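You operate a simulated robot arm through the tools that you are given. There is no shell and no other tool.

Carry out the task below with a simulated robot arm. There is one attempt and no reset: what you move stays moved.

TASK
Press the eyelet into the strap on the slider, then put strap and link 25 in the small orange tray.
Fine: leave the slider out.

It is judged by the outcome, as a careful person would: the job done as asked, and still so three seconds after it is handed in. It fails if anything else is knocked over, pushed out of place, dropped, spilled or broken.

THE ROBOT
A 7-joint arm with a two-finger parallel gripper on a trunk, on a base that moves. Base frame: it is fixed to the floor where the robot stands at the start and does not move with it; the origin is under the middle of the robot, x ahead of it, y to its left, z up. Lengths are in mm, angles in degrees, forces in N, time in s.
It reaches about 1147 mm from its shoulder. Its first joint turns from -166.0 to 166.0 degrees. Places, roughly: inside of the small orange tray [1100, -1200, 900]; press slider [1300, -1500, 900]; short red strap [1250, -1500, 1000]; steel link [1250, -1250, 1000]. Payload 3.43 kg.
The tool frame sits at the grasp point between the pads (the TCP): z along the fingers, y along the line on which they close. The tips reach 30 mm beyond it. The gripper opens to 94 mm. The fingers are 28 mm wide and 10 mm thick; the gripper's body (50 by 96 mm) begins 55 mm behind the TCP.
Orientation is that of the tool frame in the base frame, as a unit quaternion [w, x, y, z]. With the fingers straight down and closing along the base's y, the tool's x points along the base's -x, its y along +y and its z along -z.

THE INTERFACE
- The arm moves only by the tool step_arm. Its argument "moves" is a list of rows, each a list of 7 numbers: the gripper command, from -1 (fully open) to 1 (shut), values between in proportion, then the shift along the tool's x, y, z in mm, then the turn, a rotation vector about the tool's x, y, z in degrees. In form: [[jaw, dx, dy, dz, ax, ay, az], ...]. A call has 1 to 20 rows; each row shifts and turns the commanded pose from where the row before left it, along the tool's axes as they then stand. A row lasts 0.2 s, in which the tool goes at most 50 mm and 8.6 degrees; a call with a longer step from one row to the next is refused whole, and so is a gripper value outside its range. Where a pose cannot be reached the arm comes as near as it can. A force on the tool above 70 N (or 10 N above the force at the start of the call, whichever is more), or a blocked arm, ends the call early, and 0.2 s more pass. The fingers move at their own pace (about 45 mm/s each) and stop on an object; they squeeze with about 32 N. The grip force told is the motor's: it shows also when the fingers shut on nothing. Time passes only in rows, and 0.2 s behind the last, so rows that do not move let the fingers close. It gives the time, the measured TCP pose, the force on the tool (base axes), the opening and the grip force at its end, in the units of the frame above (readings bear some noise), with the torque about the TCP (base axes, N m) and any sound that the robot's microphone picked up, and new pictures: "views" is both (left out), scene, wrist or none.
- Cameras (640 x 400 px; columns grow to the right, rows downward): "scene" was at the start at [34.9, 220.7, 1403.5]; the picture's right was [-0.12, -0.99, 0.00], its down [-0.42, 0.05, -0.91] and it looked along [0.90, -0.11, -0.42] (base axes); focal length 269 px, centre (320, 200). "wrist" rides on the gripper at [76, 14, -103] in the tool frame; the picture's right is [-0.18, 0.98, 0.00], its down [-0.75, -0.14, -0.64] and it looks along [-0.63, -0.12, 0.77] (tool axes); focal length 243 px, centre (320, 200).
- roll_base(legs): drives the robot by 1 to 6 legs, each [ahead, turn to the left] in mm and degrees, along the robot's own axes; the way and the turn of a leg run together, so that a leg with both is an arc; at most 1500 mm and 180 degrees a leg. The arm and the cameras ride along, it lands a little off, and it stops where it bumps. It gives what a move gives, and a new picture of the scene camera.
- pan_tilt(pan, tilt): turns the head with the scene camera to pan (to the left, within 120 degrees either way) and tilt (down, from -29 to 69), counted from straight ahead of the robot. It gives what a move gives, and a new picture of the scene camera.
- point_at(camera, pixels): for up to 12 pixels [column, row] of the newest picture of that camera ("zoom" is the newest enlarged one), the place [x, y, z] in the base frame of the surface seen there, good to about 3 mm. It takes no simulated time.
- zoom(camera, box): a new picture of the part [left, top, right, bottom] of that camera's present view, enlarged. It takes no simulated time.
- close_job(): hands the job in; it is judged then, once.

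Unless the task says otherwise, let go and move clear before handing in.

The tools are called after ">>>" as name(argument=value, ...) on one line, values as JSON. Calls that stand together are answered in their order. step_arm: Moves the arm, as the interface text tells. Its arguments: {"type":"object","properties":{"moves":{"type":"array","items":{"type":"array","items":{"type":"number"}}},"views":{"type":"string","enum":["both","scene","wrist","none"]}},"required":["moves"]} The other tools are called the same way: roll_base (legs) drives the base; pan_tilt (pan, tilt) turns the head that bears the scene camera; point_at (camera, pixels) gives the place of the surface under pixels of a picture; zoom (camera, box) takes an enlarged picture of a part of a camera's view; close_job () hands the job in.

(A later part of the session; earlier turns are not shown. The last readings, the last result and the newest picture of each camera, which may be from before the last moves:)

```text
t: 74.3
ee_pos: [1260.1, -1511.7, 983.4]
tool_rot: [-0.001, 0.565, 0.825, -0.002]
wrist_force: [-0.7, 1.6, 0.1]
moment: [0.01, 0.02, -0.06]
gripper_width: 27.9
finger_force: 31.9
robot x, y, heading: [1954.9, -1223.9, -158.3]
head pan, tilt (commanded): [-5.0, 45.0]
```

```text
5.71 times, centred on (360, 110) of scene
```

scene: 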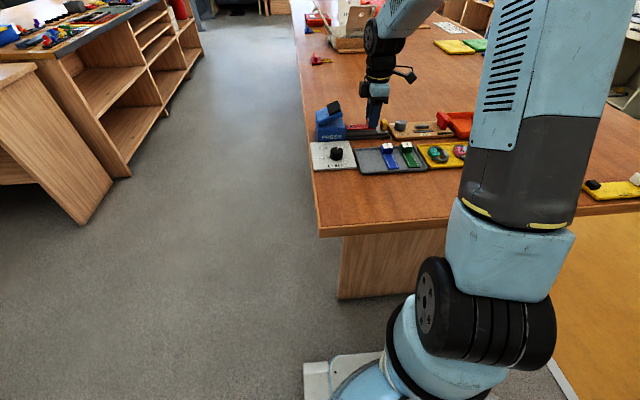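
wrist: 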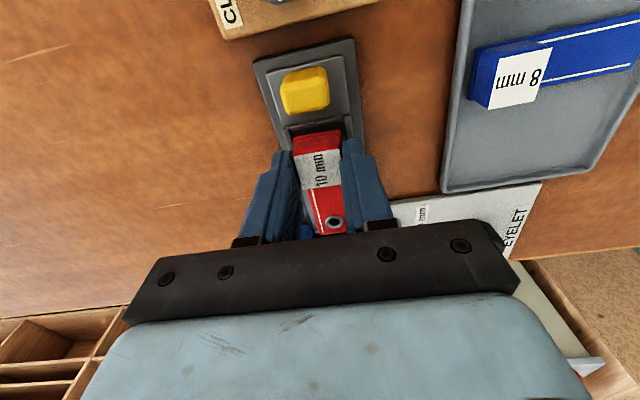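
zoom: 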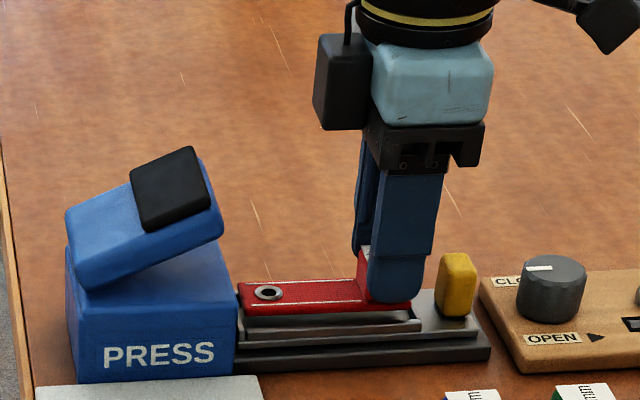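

The strap came out cleanly with the hand while the slider stays put. I'll lift clear and measure the tray.

>>> step_arm(moves=[[1, 0, 0, -20, 0, 0, 0], [1, 0, 0, -35, 0, 0, 0], [1, 0, 0, -40, 0, 0, 0], [1, 0, 0, -30, 0, 0, 0], [1, 0, 0, 0, 0, 0, 0]], views="both")

>>> zoom(camera="scene", box=[385, 95, 505, 175])

```text
t: 75.5
ee_pos: [1262.0, -1509.2, 1110.6]
tool_rot: [-0.001, 0.565, 0.825, -0.001]
wrist_force: [0.5, -0.3, -0.8]
moment: [0.01, -0.03, 0.0]
gripper_width: 28.0
finger_force: 31.7
robot x, y, heading: [1952.9, -1225.8, -158.2]
head pan, tilt (commanded): [-5.0, 45.0]
```

scene: 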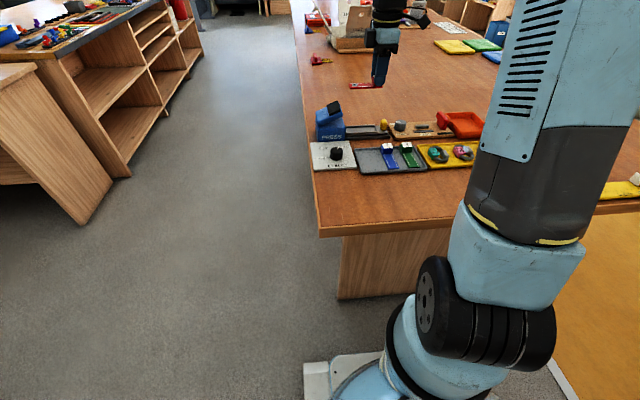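
wrist: 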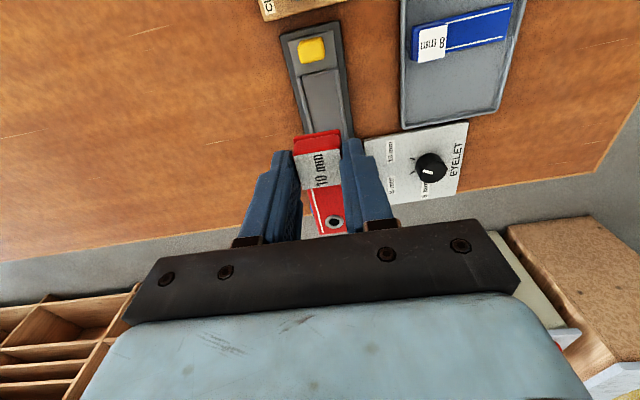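

```text
5.00 times, centred on (445, 135) of scene
```

zoom: 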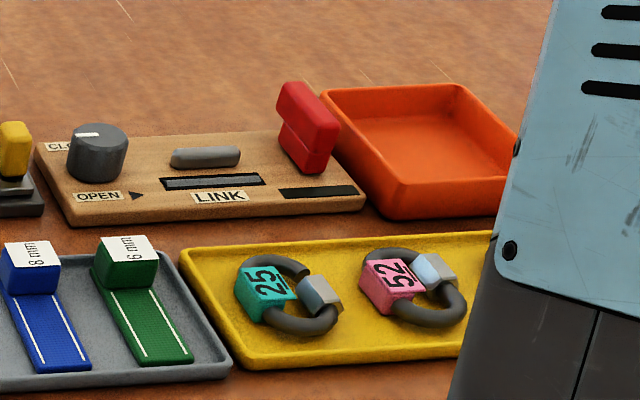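

>>> point_at(camera="zoom", pixels=[[323, 92], [458, 86], [395, 180], [345, 110], [440, 105], [405, 175], [480, 172], [420, 140], [385, 205], [310, 130], [515, 130]])

>>> zoom(camera="scene", box=[420, 125, 490, 172])

```text
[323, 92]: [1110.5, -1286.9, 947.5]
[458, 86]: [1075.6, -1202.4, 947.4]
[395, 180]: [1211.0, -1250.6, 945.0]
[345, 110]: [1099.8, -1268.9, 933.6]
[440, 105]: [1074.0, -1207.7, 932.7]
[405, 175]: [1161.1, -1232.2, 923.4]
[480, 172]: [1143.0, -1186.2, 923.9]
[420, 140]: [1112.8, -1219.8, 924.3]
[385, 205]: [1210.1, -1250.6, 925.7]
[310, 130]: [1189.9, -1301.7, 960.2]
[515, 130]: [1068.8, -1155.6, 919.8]
```

```text
8.51 times, centred on (455, 148) of scene
```

zoom: 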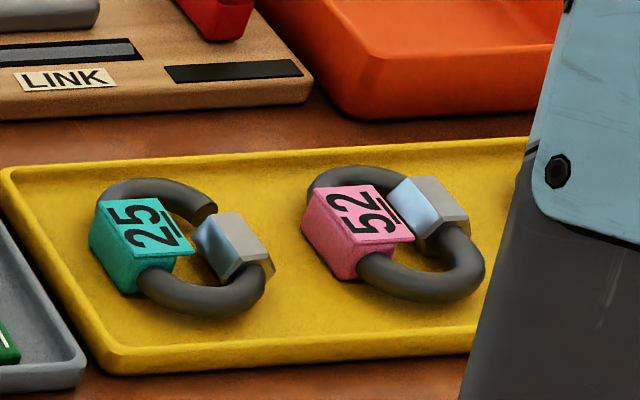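

The tray's rim corners give roughly s-width 98 mm and depth 112 mm with the floor at z≈924, and the ~85 mm strap fits best lengthwise away from the robot. I'll turn the hand back a quarter turn and move so the wrist camera sees the tray.

>>> step_arm(moves=[[1, 0, 0, 0, 0, 0, 8.2], [1, 0, 0, 0, 0, 0, 8.2], [1, 0, 0, 0, 0, 0, 8.2], [1, 0, 0, 0, 0, 0, 8.2], [1, 0, 0, 0, 0, 0, 8.2], [1, 0, 0, 0, 0, 0, 8.2], [1, 0, 0, 0, 0, 0, 8.2], [1, 0, 0, 0, 0, 0, 8.2], [1, 0, 0, 0, 0, 0, 8.2], [1, 0, 0, 0, 0, 0, 8.2], [1, 0, 0, 0, 0, 0, 8.0], [1, 31, -35, 0, 0, 0, 0], [1, 31, -35, 0, 0, 0, 0], [1, 31, -35, 0, 0, 0, 0], [1, 31, -35, 0, 0, 0, 0], [1, 31, -35, 0, 0, 0, 0], [1, 0, 0, 0, 0, 0, 0]], views="both")

```text
t: 79.1
ee_pos: [1342.9, -1292.4, 1106.6]
tool_rot: [0.0, 0.983, 0.184, -0.002]
wrist_force: [0.4, -0.2, -0.7]
moment: [-0.01, -0.03, 0.02]
gripper_width: 28.3
finger_force: 32.1
robot x, y, heading: [1959.4, -1225.7, -158.2]
head pan, tilt (commanded): [-5.0, 45.0]
```

scene: 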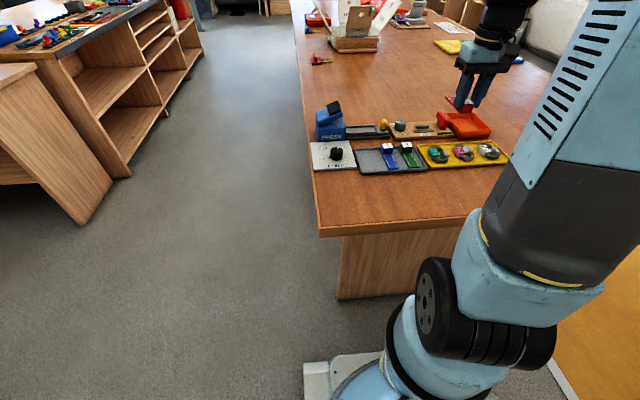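
wrist: 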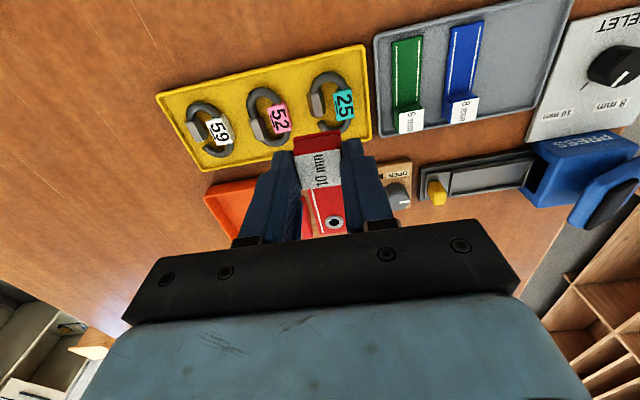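

The tray is fully visible in the scene picture again at (465,125). I'll zoom there to measure its inside, and check the strap's extents in the wrist view.

>>> zoom(camera="scene", box=[425, 65, 515, 145])

>>> point_at(camera="wrist", pixels=[[317, 140], [320, 170], [332, 223], [330, 234], [313, 234], [348, 232], [302, 140], [337, 137]])

>>> point_at(camera="scene", pixels=[[444, 115], [474, 112], [490, 127], [456, 137], [450, 118], [470, 116], [482, 127], [460, 132], [465, 125], [442, 118], [445, 125]])

```text
5.00 times, centred on (470, 105) of scene
```

zoom: 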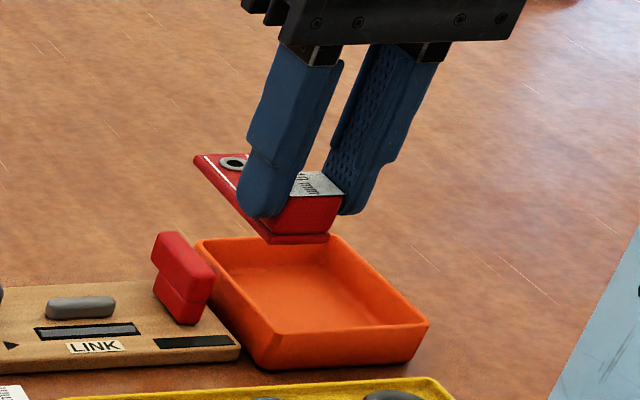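

```text
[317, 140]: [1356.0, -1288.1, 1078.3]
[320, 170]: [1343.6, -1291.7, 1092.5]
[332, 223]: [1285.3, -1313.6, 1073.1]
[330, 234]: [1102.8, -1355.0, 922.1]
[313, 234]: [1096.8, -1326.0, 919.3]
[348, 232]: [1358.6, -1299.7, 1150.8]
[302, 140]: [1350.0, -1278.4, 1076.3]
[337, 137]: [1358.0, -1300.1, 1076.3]
```

```text
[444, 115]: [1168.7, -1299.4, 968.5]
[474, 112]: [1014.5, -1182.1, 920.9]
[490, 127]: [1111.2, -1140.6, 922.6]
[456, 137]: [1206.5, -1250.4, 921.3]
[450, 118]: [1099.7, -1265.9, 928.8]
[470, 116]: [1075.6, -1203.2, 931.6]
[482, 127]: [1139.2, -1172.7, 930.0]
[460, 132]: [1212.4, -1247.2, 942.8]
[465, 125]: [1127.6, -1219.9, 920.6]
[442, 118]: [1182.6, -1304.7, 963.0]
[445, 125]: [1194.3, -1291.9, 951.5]
```

The strap spans from +14 mm (block end) to about -72 mm from the TCP. Now the tray corners from this enlargement.

>>> point_at(camera="zoom", pixels=[[203, 244], [340, 238], [425, 322], [275, 338], [215, 252], [330, 250], [412, 322], [280, 330], [248, 285], [330, 290], [385, 322], [290, 322]])

```text
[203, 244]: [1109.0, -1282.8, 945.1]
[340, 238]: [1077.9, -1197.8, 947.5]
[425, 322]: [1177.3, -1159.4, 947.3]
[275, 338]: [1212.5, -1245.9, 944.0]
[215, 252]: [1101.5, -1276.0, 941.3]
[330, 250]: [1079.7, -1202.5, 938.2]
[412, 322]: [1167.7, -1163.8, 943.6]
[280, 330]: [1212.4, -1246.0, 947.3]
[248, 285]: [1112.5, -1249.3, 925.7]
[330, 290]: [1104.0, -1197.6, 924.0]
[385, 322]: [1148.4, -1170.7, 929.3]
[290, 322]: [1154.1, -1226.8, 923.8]
```

The tray's inside spans about 87 × 103 mm, centre near s=1555, q=618, floor z≈924. I'll carry the strap over it so it lies lengthwise on the left-hand side, and check before lowering.

>>> step_arm(moves=[[1, -33, -32, 0, 0, 0, 0], [1, -33, -32, 0, 0, 0, 0], [1, -33, -32, 0, 0, 0, 0], [1, -32, -31, 0, 0, 0, 0], [1, 0, 0, 40, 0, 0, 0], [1, 0, 0, 30, 0, 0, 0], [1, 0, 0, 0, 0, 0, 0]], views="both")

>>> zoom(camera="scene", box=[410, 70, 510, 150])

```text
t: 80.7
ee_pos: [1172.6, -1220.8, 1039.1]
tool_rot: [0.0, 0.983, 0.183, -0.002]
wrist_force: [0.5, -0.1, 0.0]
moment: [0.01, -0.01, -0.01]
gripper_width: 28.1
finger_force: 32.0
robot x, y, heading: [1955.4, -1226.5, -158.3]
head pan, tilt (commanded): [-5.0, 45.0]
```

scene: 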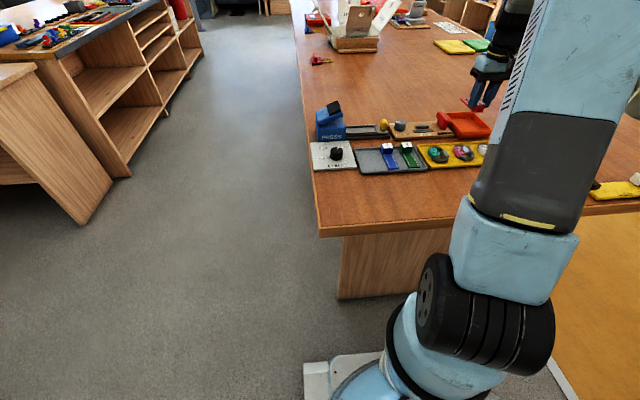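
wrist: 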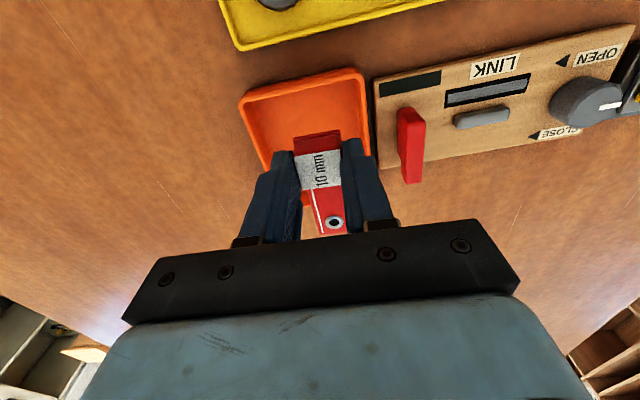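

```text
5.00 times, centred on (460, 110) of scene
```

zoom: 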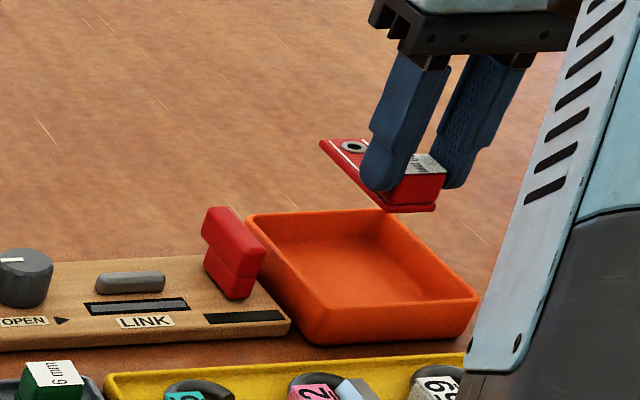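

The strap hangs above the tray with TCP at s=1565, q=646. I'll double-check the tray rim from the wrist camera before lowering.

>>> point_at(camera="wrist", pixels=[[362, 70], [241, 97], [369, 150], [250, 140], [300, 100], [262, 165], [356, 85], [250, 105]])

>>> zoom(camera="wrist", box=[220, 50, 420, 250])

```text
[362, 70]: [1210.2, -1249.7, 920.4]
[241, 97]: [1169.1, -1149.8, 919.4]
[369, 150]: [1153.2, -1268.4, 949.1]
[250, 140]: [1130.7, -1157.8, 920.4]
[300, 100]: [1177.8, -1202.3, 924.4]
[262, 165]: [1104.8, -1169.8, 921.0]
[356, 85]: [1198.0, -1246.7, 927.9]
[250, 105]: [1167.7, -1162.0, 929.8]
```

```text
2.00 times, centred on (320, 150) of wrist
```

zoom: 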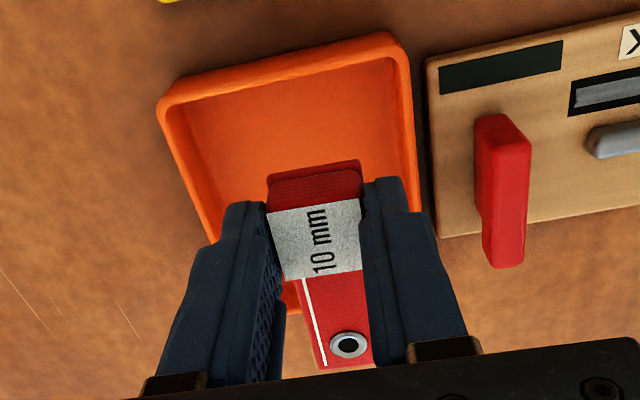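

The rim and floor agree with the earlier measurement. I'll shift 3 mm away and 2 mm right for margin, then lower the strap to just above the tray floor.

>>> step_arm(moves=[[1, -3, -2, 0, 0, 0, 0], [1, 0, 0, 30, 0, 0, 0], [1, 0, 0, 25, 0, 0, 0], [1, 0, 0, 10, 0, 0, 0], [1, 0, 0, 5, 0, 0, 0], [1, 0, 0, 0, 0, 0, 0]], views="both")

>>> zoom(camera="scene", box=[410, 70, 510, 150])

>>> zoom(camera="wrist", box=[220, 50, 420, 250])

```text
t: 82.1
ee_pos: [1170.9, -1219.8, 969.4]
tool_rot: [0.0, 0.983, 0.184, -0.002]
wrist_force: [0.6, 0.1, -0.2]
moment: [-0.01, -0.02, -0.01]
gripper_width: 27.7
finger_force: 32.2
robot x, y, heading: [1955.2, -1227.2, -158.7]
head pan, tilt (commanded): [-5.0, 45.0]
```

scene: 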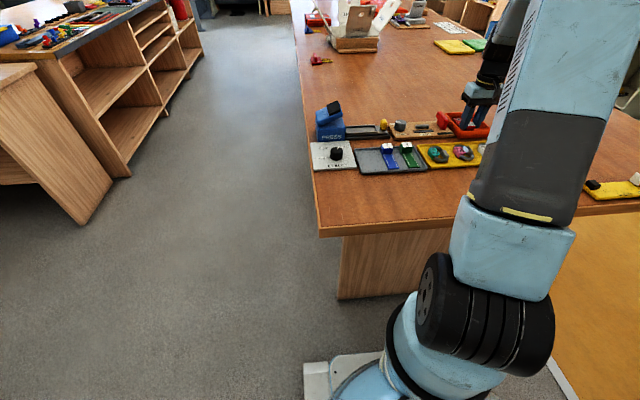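
wrist: 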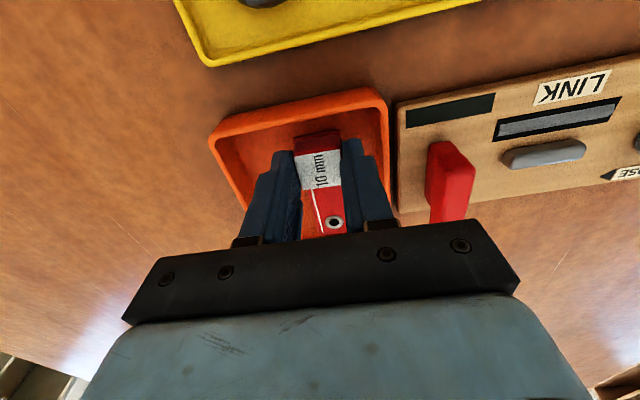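

```text
5.00 times, centred on (460, 110) of scene
```

zoom: 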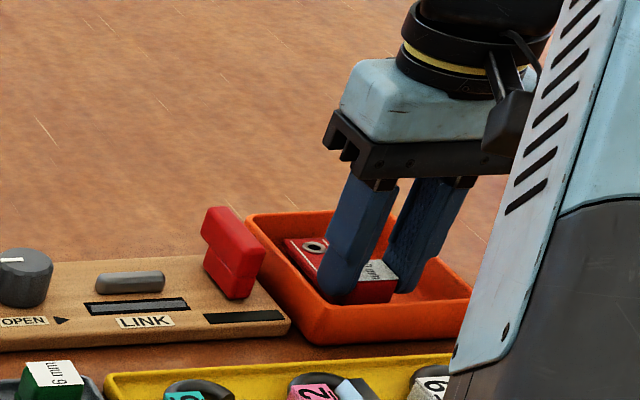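

```text
2.00 times, centred on (320, 150) of wrist
```

zoom: 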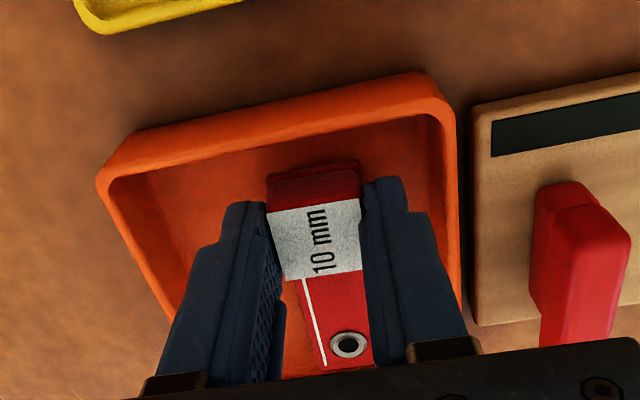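

The strap is inside the tray walls on all sides. I'll lower the last few mm and open the fingers just a little.

>>> step_arm(moves=[[1, 0, 0, 2.5, 0, 0, 0], [1, 0, 0, 2, 0, 0, 0], [1, 0, 0, 0, 0, 0, 0]], views="none")

>>> step_arm(moves=[[0.22, 0, 0, 0, 0, 0, 0], [0.22, 0, 0, 0, 0, 0, 0], [0.22, 0, 0, 0, 0, 0, 0]], views="wrist")

>>> zoom(camera="wrist", box=[220, 50, 420, 250])

```text
t: 82.9
ee_pos: [1170.2, -1219.7, 964.0]
tool_rot: [0.0, 0.983, 0.184, -0.002]
wrist_force: [0.1, 0.7, 0.2]
moment: [0.0, 0.03, 0.0]
gripper_width: 28.1
finger_force: 31.6
robot x, y, heading: [1955.6, -1224.9, -158.1]
head pan, tilt (commanded): [-5.0, 45.0]
```

```text
t: 83.7
ee_pos: [1170.4, -1220.8, 964.5]
tool_rot: [0.0, 0.983, 0.184, -0.002]
wrist_force: [-0.5, -0.9, 0.7]
moment: [-0.02, 0.05, -0.02]
gripper_width: 36.8
finger_force: 0.0
robot x, y, heading: [1954.6, -1225.0, -158.4]
head pan, tilt (commanded): [-5.0, 45.0]
```

wrist: 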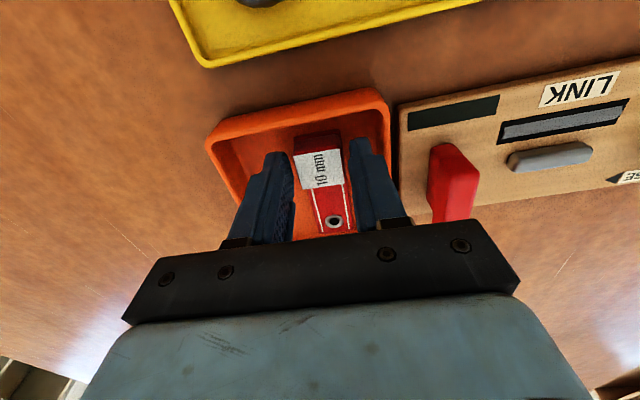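

```text
2.00 times, centred on (320, 150) of wrist
```

zoom: 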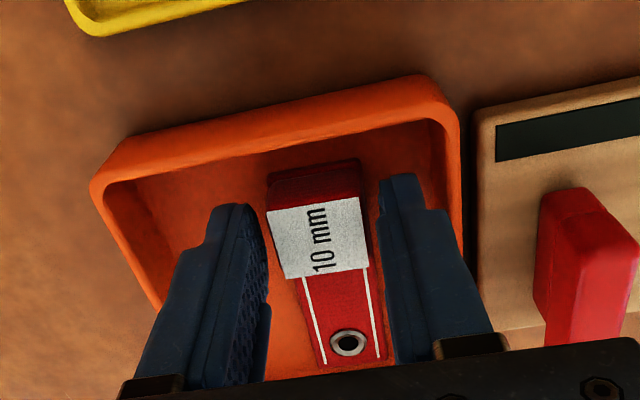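

The strap lies free on the tray floor. I'll raise the hand straight up and move back to view the links and tray.

>>> step_arm(moves=[[0.22, 0, 0, -15, 0, 0, 0], [0.22, 0, 0, -30, 0, 0, 0], [0.22, 0, 0, -45, 0, 0, 0], [0, 0, 0, -45, 0, 0, 0], [-0.3, 40, 20, -10, 0, 0, 0], [-0.3, 40, 20, 0, 0, 0, 0], [-0.3, 40, 10, 0, 0, 0, 0], [-0.3, 40, 0, 0, 0, 0, 0], [-0.3, 0, 0, 0, 0, 0, 0]], views="both")

>>> zoom(camera="wrist", box=[180, 20, 460, 200])

```text
t: 85.7
ee_pos: [1337.3, -1208.2, 1107.0]
tool_rot: [0.0, 0.983, 0.184, -0.001]
wrist_force: [-0.6, 0.1, -0.6]
moment: [-0.03, 0.01, 0.0]
gripper_width: 60.9
finger_force: 0.1
robot x, y, heading: [1959.0, -1226.1, -158.2]
head pan, tilt (commanded): [-5.0, 45.0]
```

scene: 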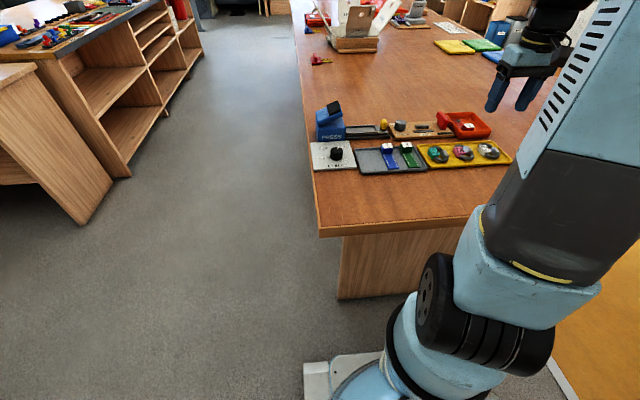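
wrist: 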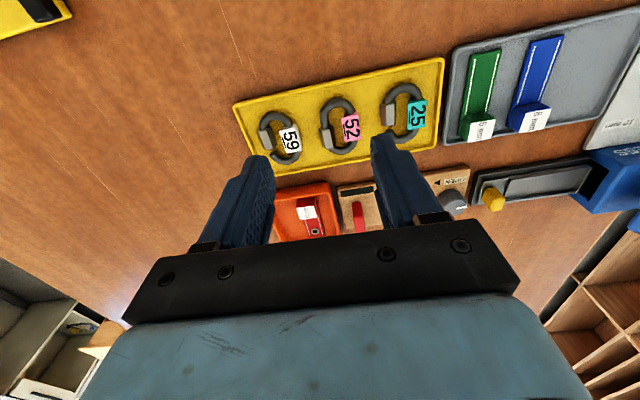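

```text
2.22 times, centred on (320, 110) of wrist
```

zoom: 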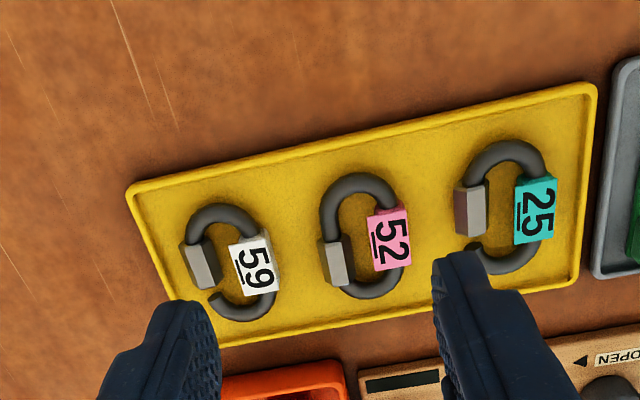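

The strap lies in the tray (scene 468,127). Link 25 (teal tag) is the leftmost link in the yellow tray; I'll shift the hand left to see it unobstructed and measure it.

>>> step_arm(moves=[[-0.3, 10, 35, 0, 0, 0, 0], [-0.3, 10, 35, 0, 0, 0, 0], [-0.3, 0, 0, 0, 0, 0, 0]], views="wrist")

>>> zoom(camera="wrist", box=[270, 70, 390, 150])

```text
t: 86.5
ee_pos: [1382.3, -1265.4, 1107.7]
tool_rot: [0.0, 0.983, 0.185, -0.003]
wrist_force: [-0.4, 0.1, 0.0]
moment: [-0.01, 0.0, 0.02]
gripper_width: 61.0
finger_force: 0.0
robot x, y, heading: [1952.3, -1226.0, -158.2]
head pan, tilt (commanded): [-5.0, 45.0]
```

wrist: 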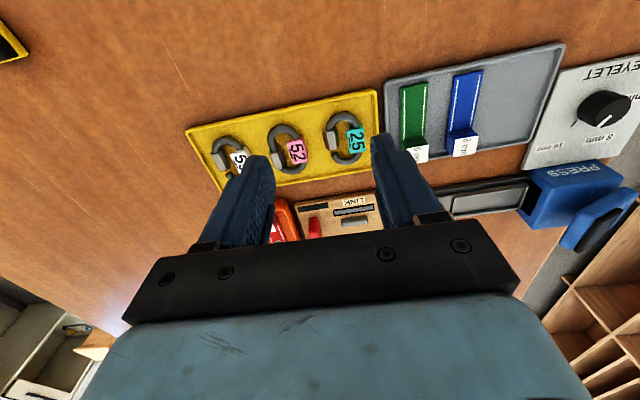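

```text
5.00 times, centred on (330, 110) of wrist
```

zoom: 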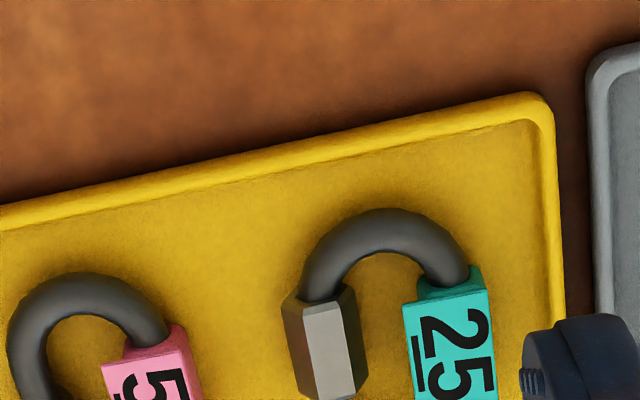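

>>> zoom(camera="wrist", box=[300, 95, 400, 185])

>>> point_at(camera="wrist", pixels=[[356, 140], [350, 130], [362, 129], [353, 150], [365, 148], [333, 141], [345, 113], [342, 160], [349, 140], [364, 138], [340, 105], [355, 165]])

```text
4.44 times, centred on (350, 140) of wrist
```

zoom: 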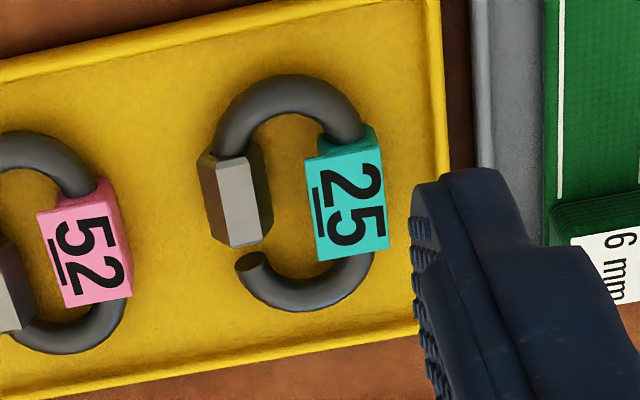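

```text
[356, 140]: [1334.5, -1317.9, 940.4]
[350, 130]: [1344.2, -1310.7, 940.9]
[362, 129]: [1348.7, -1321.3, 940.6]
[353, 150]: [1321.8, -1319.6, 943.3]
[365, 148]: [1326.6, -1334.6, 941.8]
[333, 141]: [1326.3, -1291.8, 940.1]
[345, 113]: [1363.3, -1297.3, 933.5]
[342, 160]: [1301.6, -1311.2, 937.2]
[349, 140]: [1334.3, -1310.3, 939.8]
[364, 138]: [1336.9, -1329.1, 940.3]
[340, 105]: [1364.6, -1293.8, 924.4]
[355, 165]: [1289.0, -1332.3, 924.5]
```

Link 25's tag is at about [1335,-1319,941] and its nut ~27 mm to the right; clearances to the tray rim and neighbour are tight. I'll look straight down on it to measure the gaps precisely.

>>> step_arm(moves=[[-0.3, -35, 8, 0, 0, 0, 0], [-0.3, -35, 8, 0, 0, 0, 0], [-0.3, -35, 0, 0, 0, 0, 0], [-0.3, 0, 0, 0, 0, 0, 0]], views="wrist")

>>> zoom(camera="wrist", box=[270, 0, 390, 80])

```text
t: 87.5
ee_pos: [1289.4, -1319.1, 1108.7]
tool_rot: [0.001, 0.983, 0.184, -0.002]
wrist_force: [-0.5, 0.5, 0.1]
moment: [0.02, -0.04, 0.0]
gripper_width: 61.1
finger_force: 0.0
robot x, y, heading: [1957.8, -1224.9, -158.2]
head pan, tilt (commanded): [-5.0, 45.0]
```

wrist: 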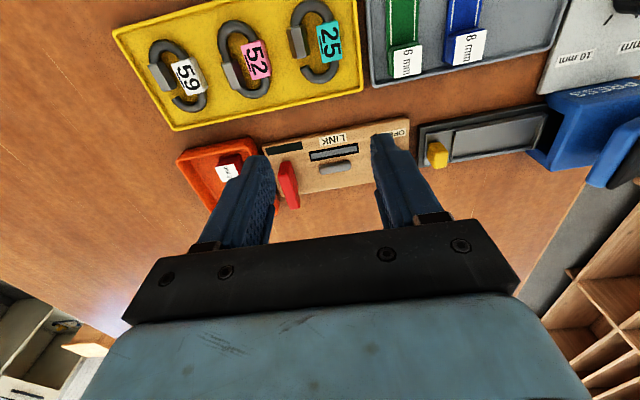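

```text
5.00 times, centred on (330, 40) of wrist
```

zoom: 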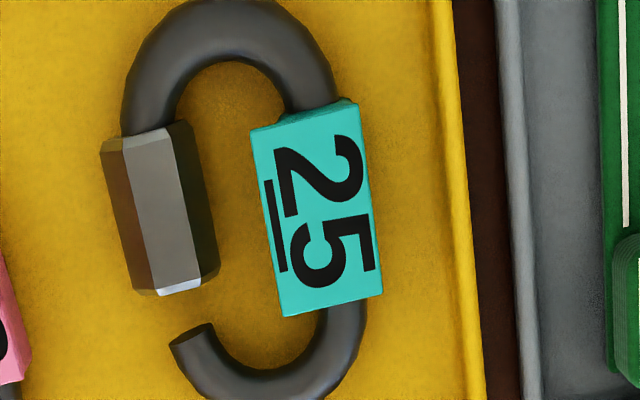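

Top-down view: the nut–tag gap (zoom 215–265) is under 10 mm, so the link must be gripped across nut and tag from outside (~47 mm). I'll measure those edges, the rim and link 52's tag exactly.

>>> point_at(camera="zoom", pixels=[[108, 215], [150, 215], [213, 215], [264, 210], [376, 210], [440, 210], [465, 210], [452, 100], [20, 330], [90, 215], [320, 210], [195, 355]])

>>> zoom(camera="wrist", box=[210, 0, 350, 100])

```text
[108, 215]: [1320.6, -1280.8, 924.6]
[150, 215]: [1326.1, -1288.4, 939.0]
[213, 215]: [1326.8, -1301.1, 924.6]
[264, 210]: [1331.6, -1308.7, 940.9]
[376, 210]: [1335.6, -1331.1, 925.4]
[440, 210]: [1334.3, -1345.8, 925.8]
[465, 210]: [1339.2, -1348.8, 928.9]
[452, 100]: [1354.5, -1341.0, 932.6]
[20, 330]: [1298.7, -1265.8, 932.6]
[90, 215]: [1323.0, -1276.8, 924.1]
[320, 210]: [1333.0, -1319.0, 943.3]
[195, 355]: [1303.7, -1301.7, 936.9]
```

```text
4.00 times, centred on (280, 50) of wrist
```

zoom: 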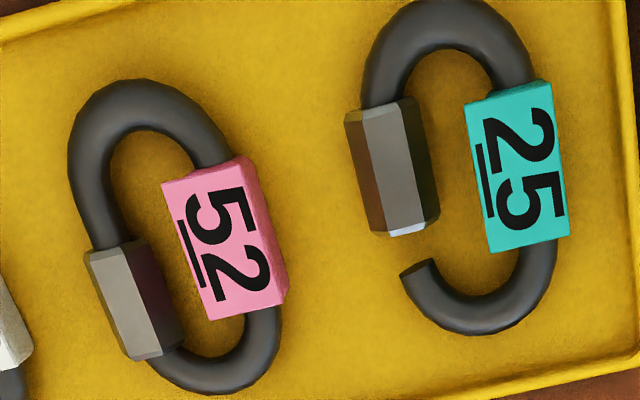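

The link's outer width is ~51 mm (s 1674–1725), the yellow rim is at s≈1740 (top z≈932) and link 52's tag at s≈1654, so 57 mm of opening fits on both sides. I'll align over it (2° yaw) and come down to just above the tag.

>>> step_arm(moves=[[-0.213, 21.5, 0, 0, 0, 0, -2], [-0.213, 21.5, 0, 0, 0, 0, 0], [-0.213, 0, 0, 40, 0, 0, 0], [-0.213, 0, 0, 40, 0, 0, 0], [-0.213, 0, 0, 25, 0, 0, 0], [-0.213, 0, 0, 25, 0, 0, 0], [-0.213, 0, 0, 0, 0, 0, 0]], views="both")

>>> zoom(camera="wrist", box=[220, 60, 420, 240])

>>> zoom(camera="scene", box=[385, 100, 505, 175])

```text
t: 89.1
ee_pos: [1329.7, -1304.2, 978.8]
tool_rot: [0.0, 0.98, 0.201, -0.003]
wrist_force: [0.2, 0.3, 0.3]
moment: [0.04, -0.01, 0.02]
gripper_width: 57.2
finger_force: 0.0
robot x, y, heading: [1952.6, -1223.7, -158.2]
head pan, tilt (commanded): [-5.0, 45.0]
```

scene: 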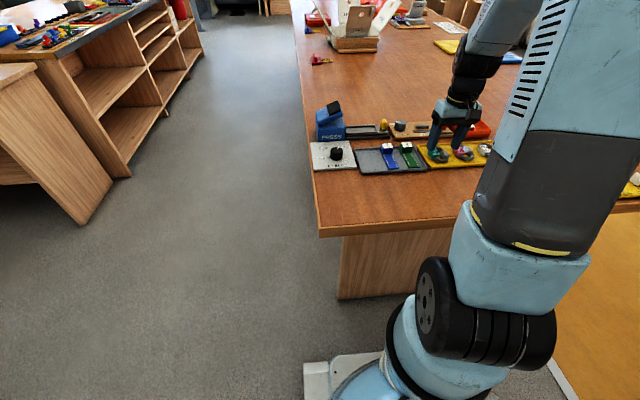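
wrist: 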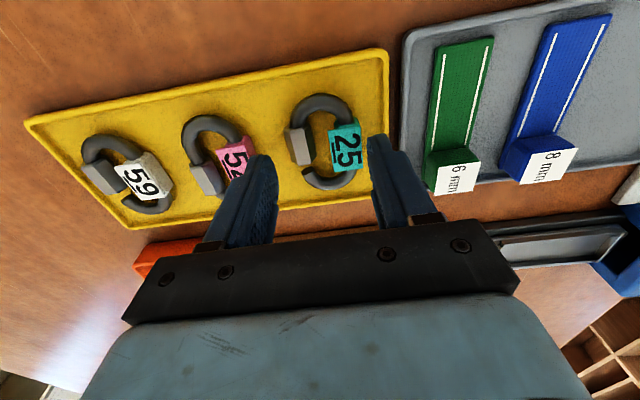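

```text
2.22 times, centred on (320, 150) of wrist
```

zoom: 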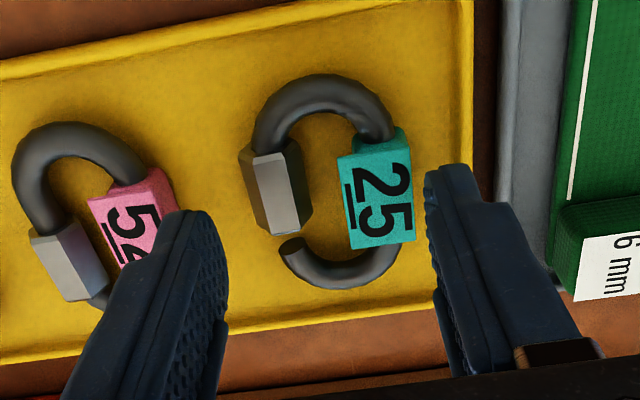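

```text
5.33 times, centred on (445, 138) of scene
```

zoom: 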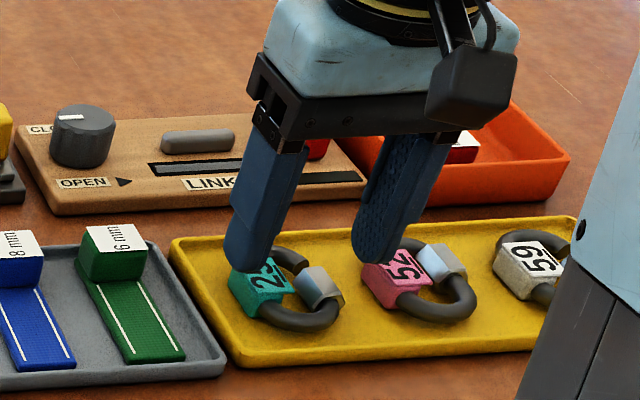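

The tool is aligned with link 25 and centred over it, but I need to confirm the right-hand finger clears link 52's tag (zoom 175,195). I'll measure both.

>>> point_at(camera="wrist", pixels=[[250, 135], [254, 143], [249, 155], [240, 145], [262, 158], [255, 165], [372, 137], [388, 100], [360, 140], [290, 145], [305, 152], [384, 140]])

>>> zoom(camera="wrist", box=[220, 100, 300, 200])

```text
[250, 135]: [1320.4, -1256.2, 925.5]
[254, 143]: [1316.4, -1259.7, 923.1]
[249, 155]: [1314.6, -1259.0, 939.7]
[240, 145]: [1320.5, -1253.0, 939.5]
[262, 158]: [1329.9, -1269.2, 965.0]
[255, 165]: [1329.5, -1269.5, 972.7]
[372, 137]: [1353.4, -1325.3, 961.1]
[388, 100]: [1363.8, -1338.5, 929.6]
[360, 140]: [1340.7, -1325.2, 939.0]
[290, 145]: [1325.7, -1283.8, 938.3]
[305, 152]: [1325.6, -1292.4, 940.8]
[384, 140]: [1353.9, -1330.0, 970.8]
```

```text
4.00 times, centred on (260, 150) of wrist
```

zoom: 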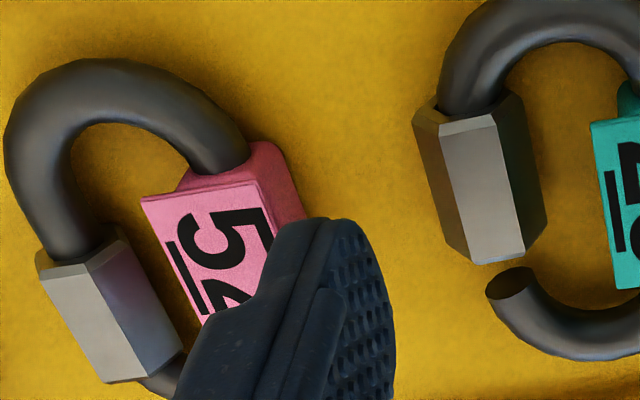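

Clearances check out: about 5 mm on each side of nut and tag, and ~5 mm to the rim and link 52. I'll descend in small steps to put the fingertips at z≈928.

>>> step_arm(moves=[[-0.213, 0, 0, 8, 0, 0, 0], [-0.213, 0, 0, 6, 0, 0, 0], [-0.213, 0, 0, 4, 0, 0, 0], [-0.213, 0, 0, 2.5, 0, 0, 0], [-0.213, 0, 0, 0, 0, 0, 0]], views="both")

>>> zoom(camera="wrist", box=[220, 60, 420, 240])

>>> zoom(camera="scene", box=[385, 100, 505, 175])

```text
t: 90.3
ee_pos: [1328.4, -1304.0, 958.4]
tool_rot: [0.0, 0.98, 0.201, -0.002]
wrist_force: [0.3, 0.2, -1.1]
moment: [-0.02, -0.01, 0.0]
gripper_width: 57.1
finger_force: 0.0
robot x, y, heading: [1954.0, -1228.7, -158.1]
head pan, tilt (commanded): [-5.0, 45.0]
```

scene: 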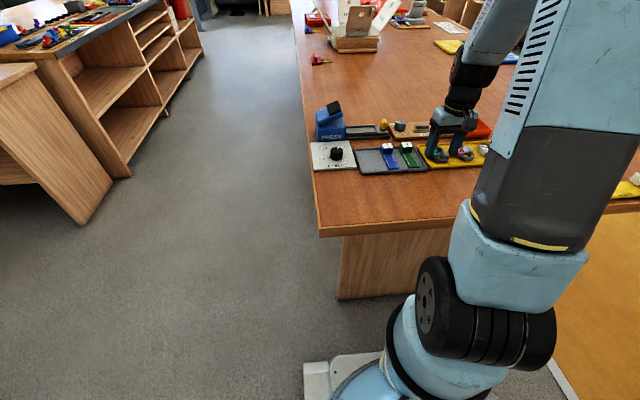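
wrist: 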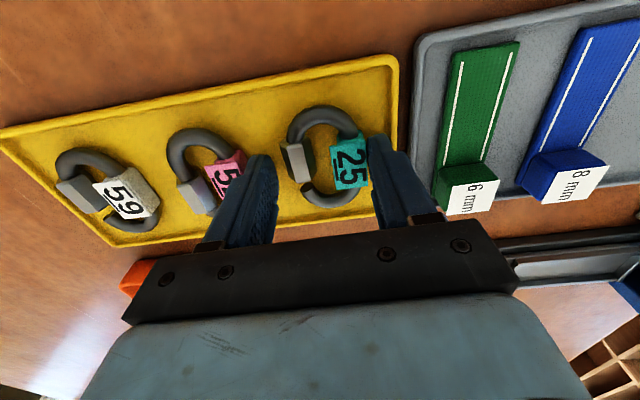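

```text
2.22 times, centred on (320, 150) of wrist
```

zoom: 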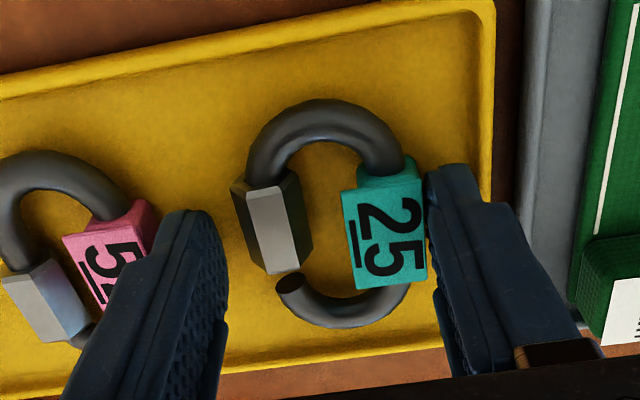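

```text
5.33 times, centred on (445, 138) of scene
```

zoom: 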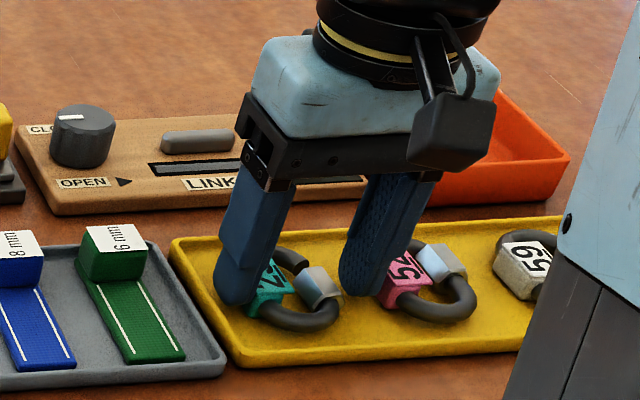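

Both fingertips are down inside the yellow tray beside link 25 with no contact force. I'll close on it.

>>> step_arm(moves=[[0.1, 0, 0, 0, 0, 0, 0], [1, 0, 0, 0, 0, 0, 0], [1, 0, 0, 0, 0, 0, 0], [1, 0, 0, 0, 0, 0, 0]], views="wrist")

>>> zoom(camera="wrist", box=[220, 60, 420, 240])

```text
t: 91.3
ee_pos: [1329.9, -1302.9, 959.4]
tool_rot: [0.0, 0.98, 0.201, -0.002]
wrist_force: [0.2, -0.5, 0.0]
moment: [0.02, -0.01, 0.0]
gripper_width: 47.1
finger_force: 32.1
robot x, y, heading: [1957.8, -1225.6, -158.1]
head pan, tilt (commanded): [-5.0, 45.0]
```

wrist: 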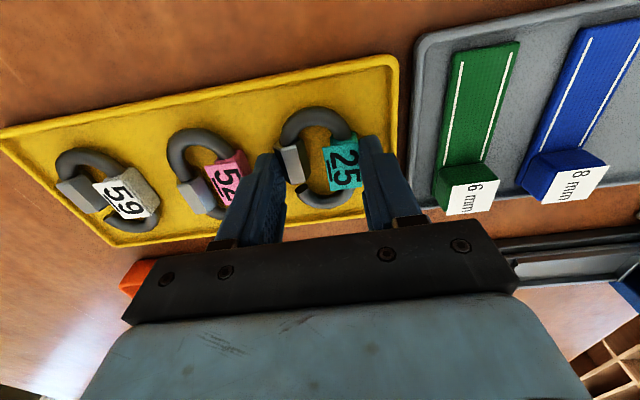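

```text
2.22 times, centred on (320, 150) of wrist
```

zoom: 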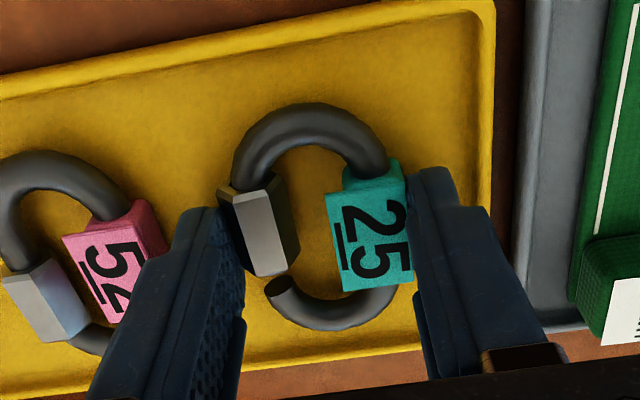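

Link 25 is gripped at 47 mm across nut and tag. I'll lift it slowly and check that it's held.

>>> step_arm(moves=[[1, 0, 0, -5, 0, 0, 0], [1, 0, 0, -5, 0, 0, 0], [1, 0, 0, -10, 0, 0, 0], [1, 0, 0, -15, 0, 0, 0], [1, 0, 0, 0, 0, 0, 0]], views="both")

>>> zoom(camera="scene", box=[385, 90, 505, 175])

```text
t: 92.5
ee_pos: [1328.2, -1302.5, 993.8]
tool_rot: [0.0, 0.98, 0.2, -0.002]
wrist_force: [-0.3, 0.0, -1.4]
moment: [-0.06, -0.02, -0.01]
gripper_width: 47.1
finger_force: 31.8
robot x, y, heading: [1951.9, -1227.1, -158.5]
head pan, tilt (commanded): [-5.0, 45.0]
```

scene: 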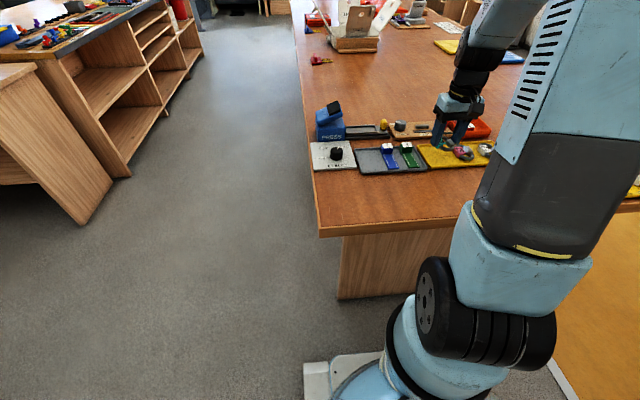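
wrist: 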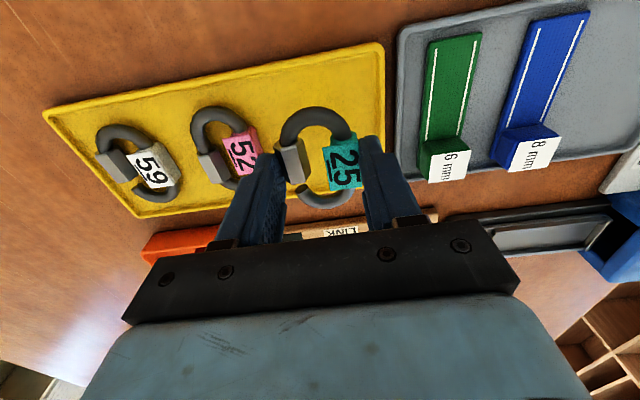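

```text
4.71 times, centred on (445, 132) of scene
```

zoom: 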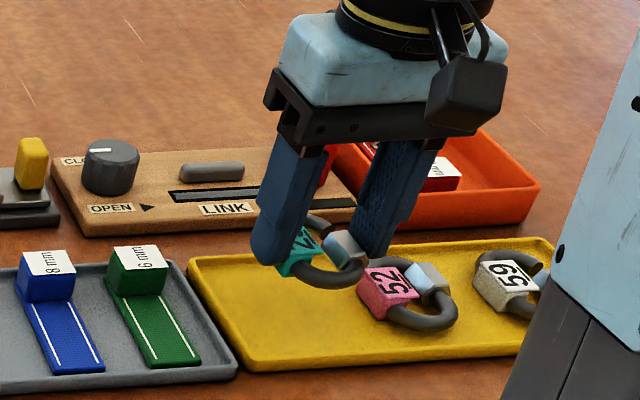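

The link is held securely (47 mm, −1.4 N). I'll raise it and move it toward the tray, then examine the tray and strap before placing.

>>> step_arm(moves=[[1, 0, 0, -30, 0, 0, 0], [1, 0, 0, -40, 0, 0, 0], [1, 0, 0, -30, 0, 0, 0], [1, 0, 0, 0, 0, 0, 0]], views="both")

>>> zoom(camera="scene", box=[425, 90, 505, 150])

>>> zoom(camera="wrist", box=[130, 60, 420, 240])

```text
t: 93.5
ee_pos: [1328.8, -1302.6, 1093.4]
tool_rot: [0.0, 0.98, 0.201, -0.002]
wrist_force: [-0.1, 0.1, -1.1]
moment: [0.01, 0.01, 0.01]
gripper_width: 47.1
finger_force: 32.3
robot x, y, heading: [1953.7, -1225.0, -158.2]
head pan, tilt (commanded): [-5.0, 45.0]
```

scene: 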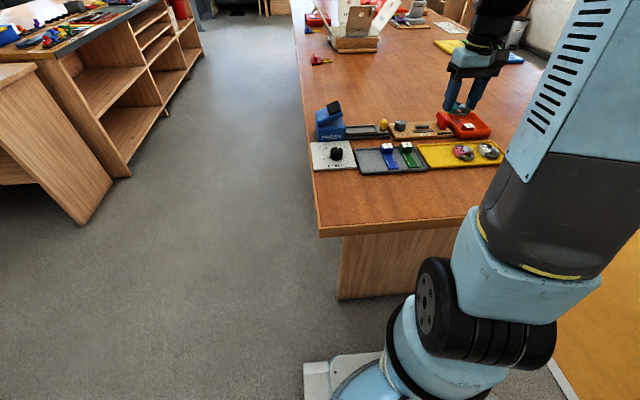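
wrist: 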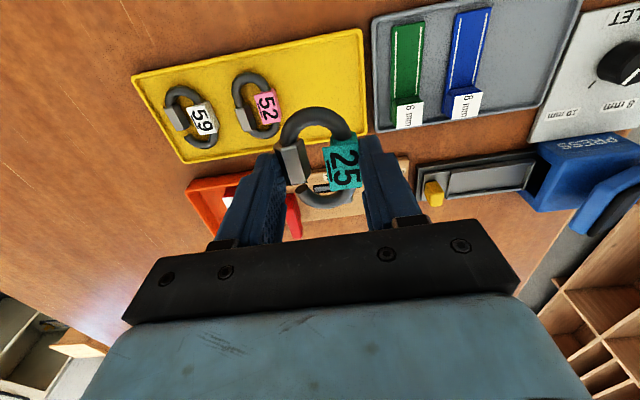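

```text
6.67 times, centred on (465, 120) of scene
```

zoom: 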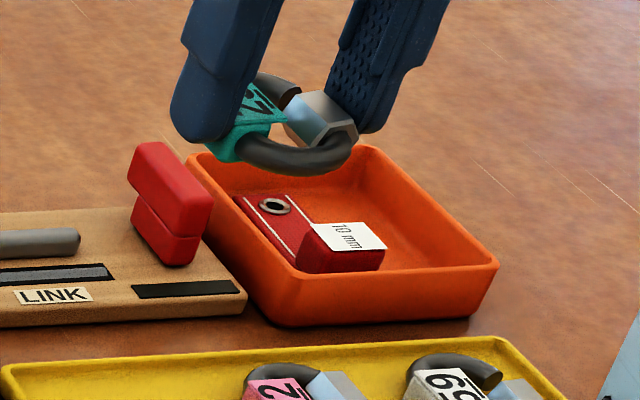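

```text
2.21 times, centred on (275, 150) of wrist
```

zoom: 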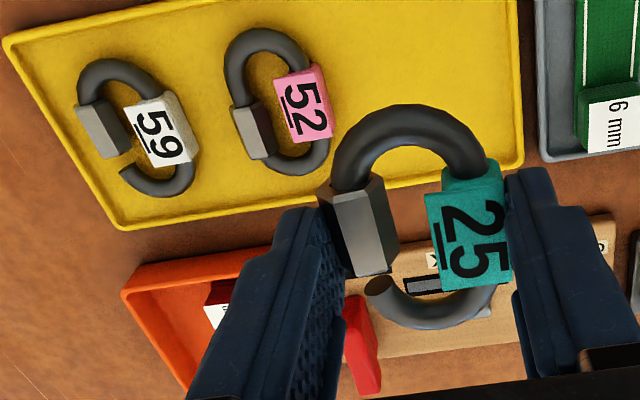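

The enlarged scene shows the strap on the left half of the tray with free floor to its right (zoom 400,220). I'll measure strap and free area, and the held link's ends.

>>> point_at(camera="scene", pixels=[[453, 120], [464, 122], [462, 127.5], [474, 127], [466, 124], [472, 124], [485, 127], [480, 120], [470, 117], [456, 128], [478, 124], [483, 124]])

>>> point_at(camera="zoom", pixels=[[405, 110], [430, 322], [360, 230], [470, 230], [375, 290], [395, 125], [415, 315], [160, 290], [235, 310], [215, 330]])

```text
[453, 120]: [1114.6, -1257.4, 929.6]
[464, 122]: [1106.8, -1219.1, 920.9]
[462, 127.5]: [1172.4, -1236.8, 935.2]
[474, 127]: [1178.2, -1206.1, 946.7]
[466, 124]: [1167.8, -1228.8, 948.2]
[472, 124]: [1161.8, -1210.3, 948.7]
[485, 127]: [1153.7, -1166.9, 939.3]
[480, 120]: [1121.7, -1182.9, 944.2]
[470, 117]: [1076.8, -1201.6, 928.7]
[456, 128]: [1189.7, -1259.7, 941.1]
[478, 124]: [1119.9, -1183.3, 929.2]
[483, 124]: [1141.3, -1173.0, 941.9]
```

```text
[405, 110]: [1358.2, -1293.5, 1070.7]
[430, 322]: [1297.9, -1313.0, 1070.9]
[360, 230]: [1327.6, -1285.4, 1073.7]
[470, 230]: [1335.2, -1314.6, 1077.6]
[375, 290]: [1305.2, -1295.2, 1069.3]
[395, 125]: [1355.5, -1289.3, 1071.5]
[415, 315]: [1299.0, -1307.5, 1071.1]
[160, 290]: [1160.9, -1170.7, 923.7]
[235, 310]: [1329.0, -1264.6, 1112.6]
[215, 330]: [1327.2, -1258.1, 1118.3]
```

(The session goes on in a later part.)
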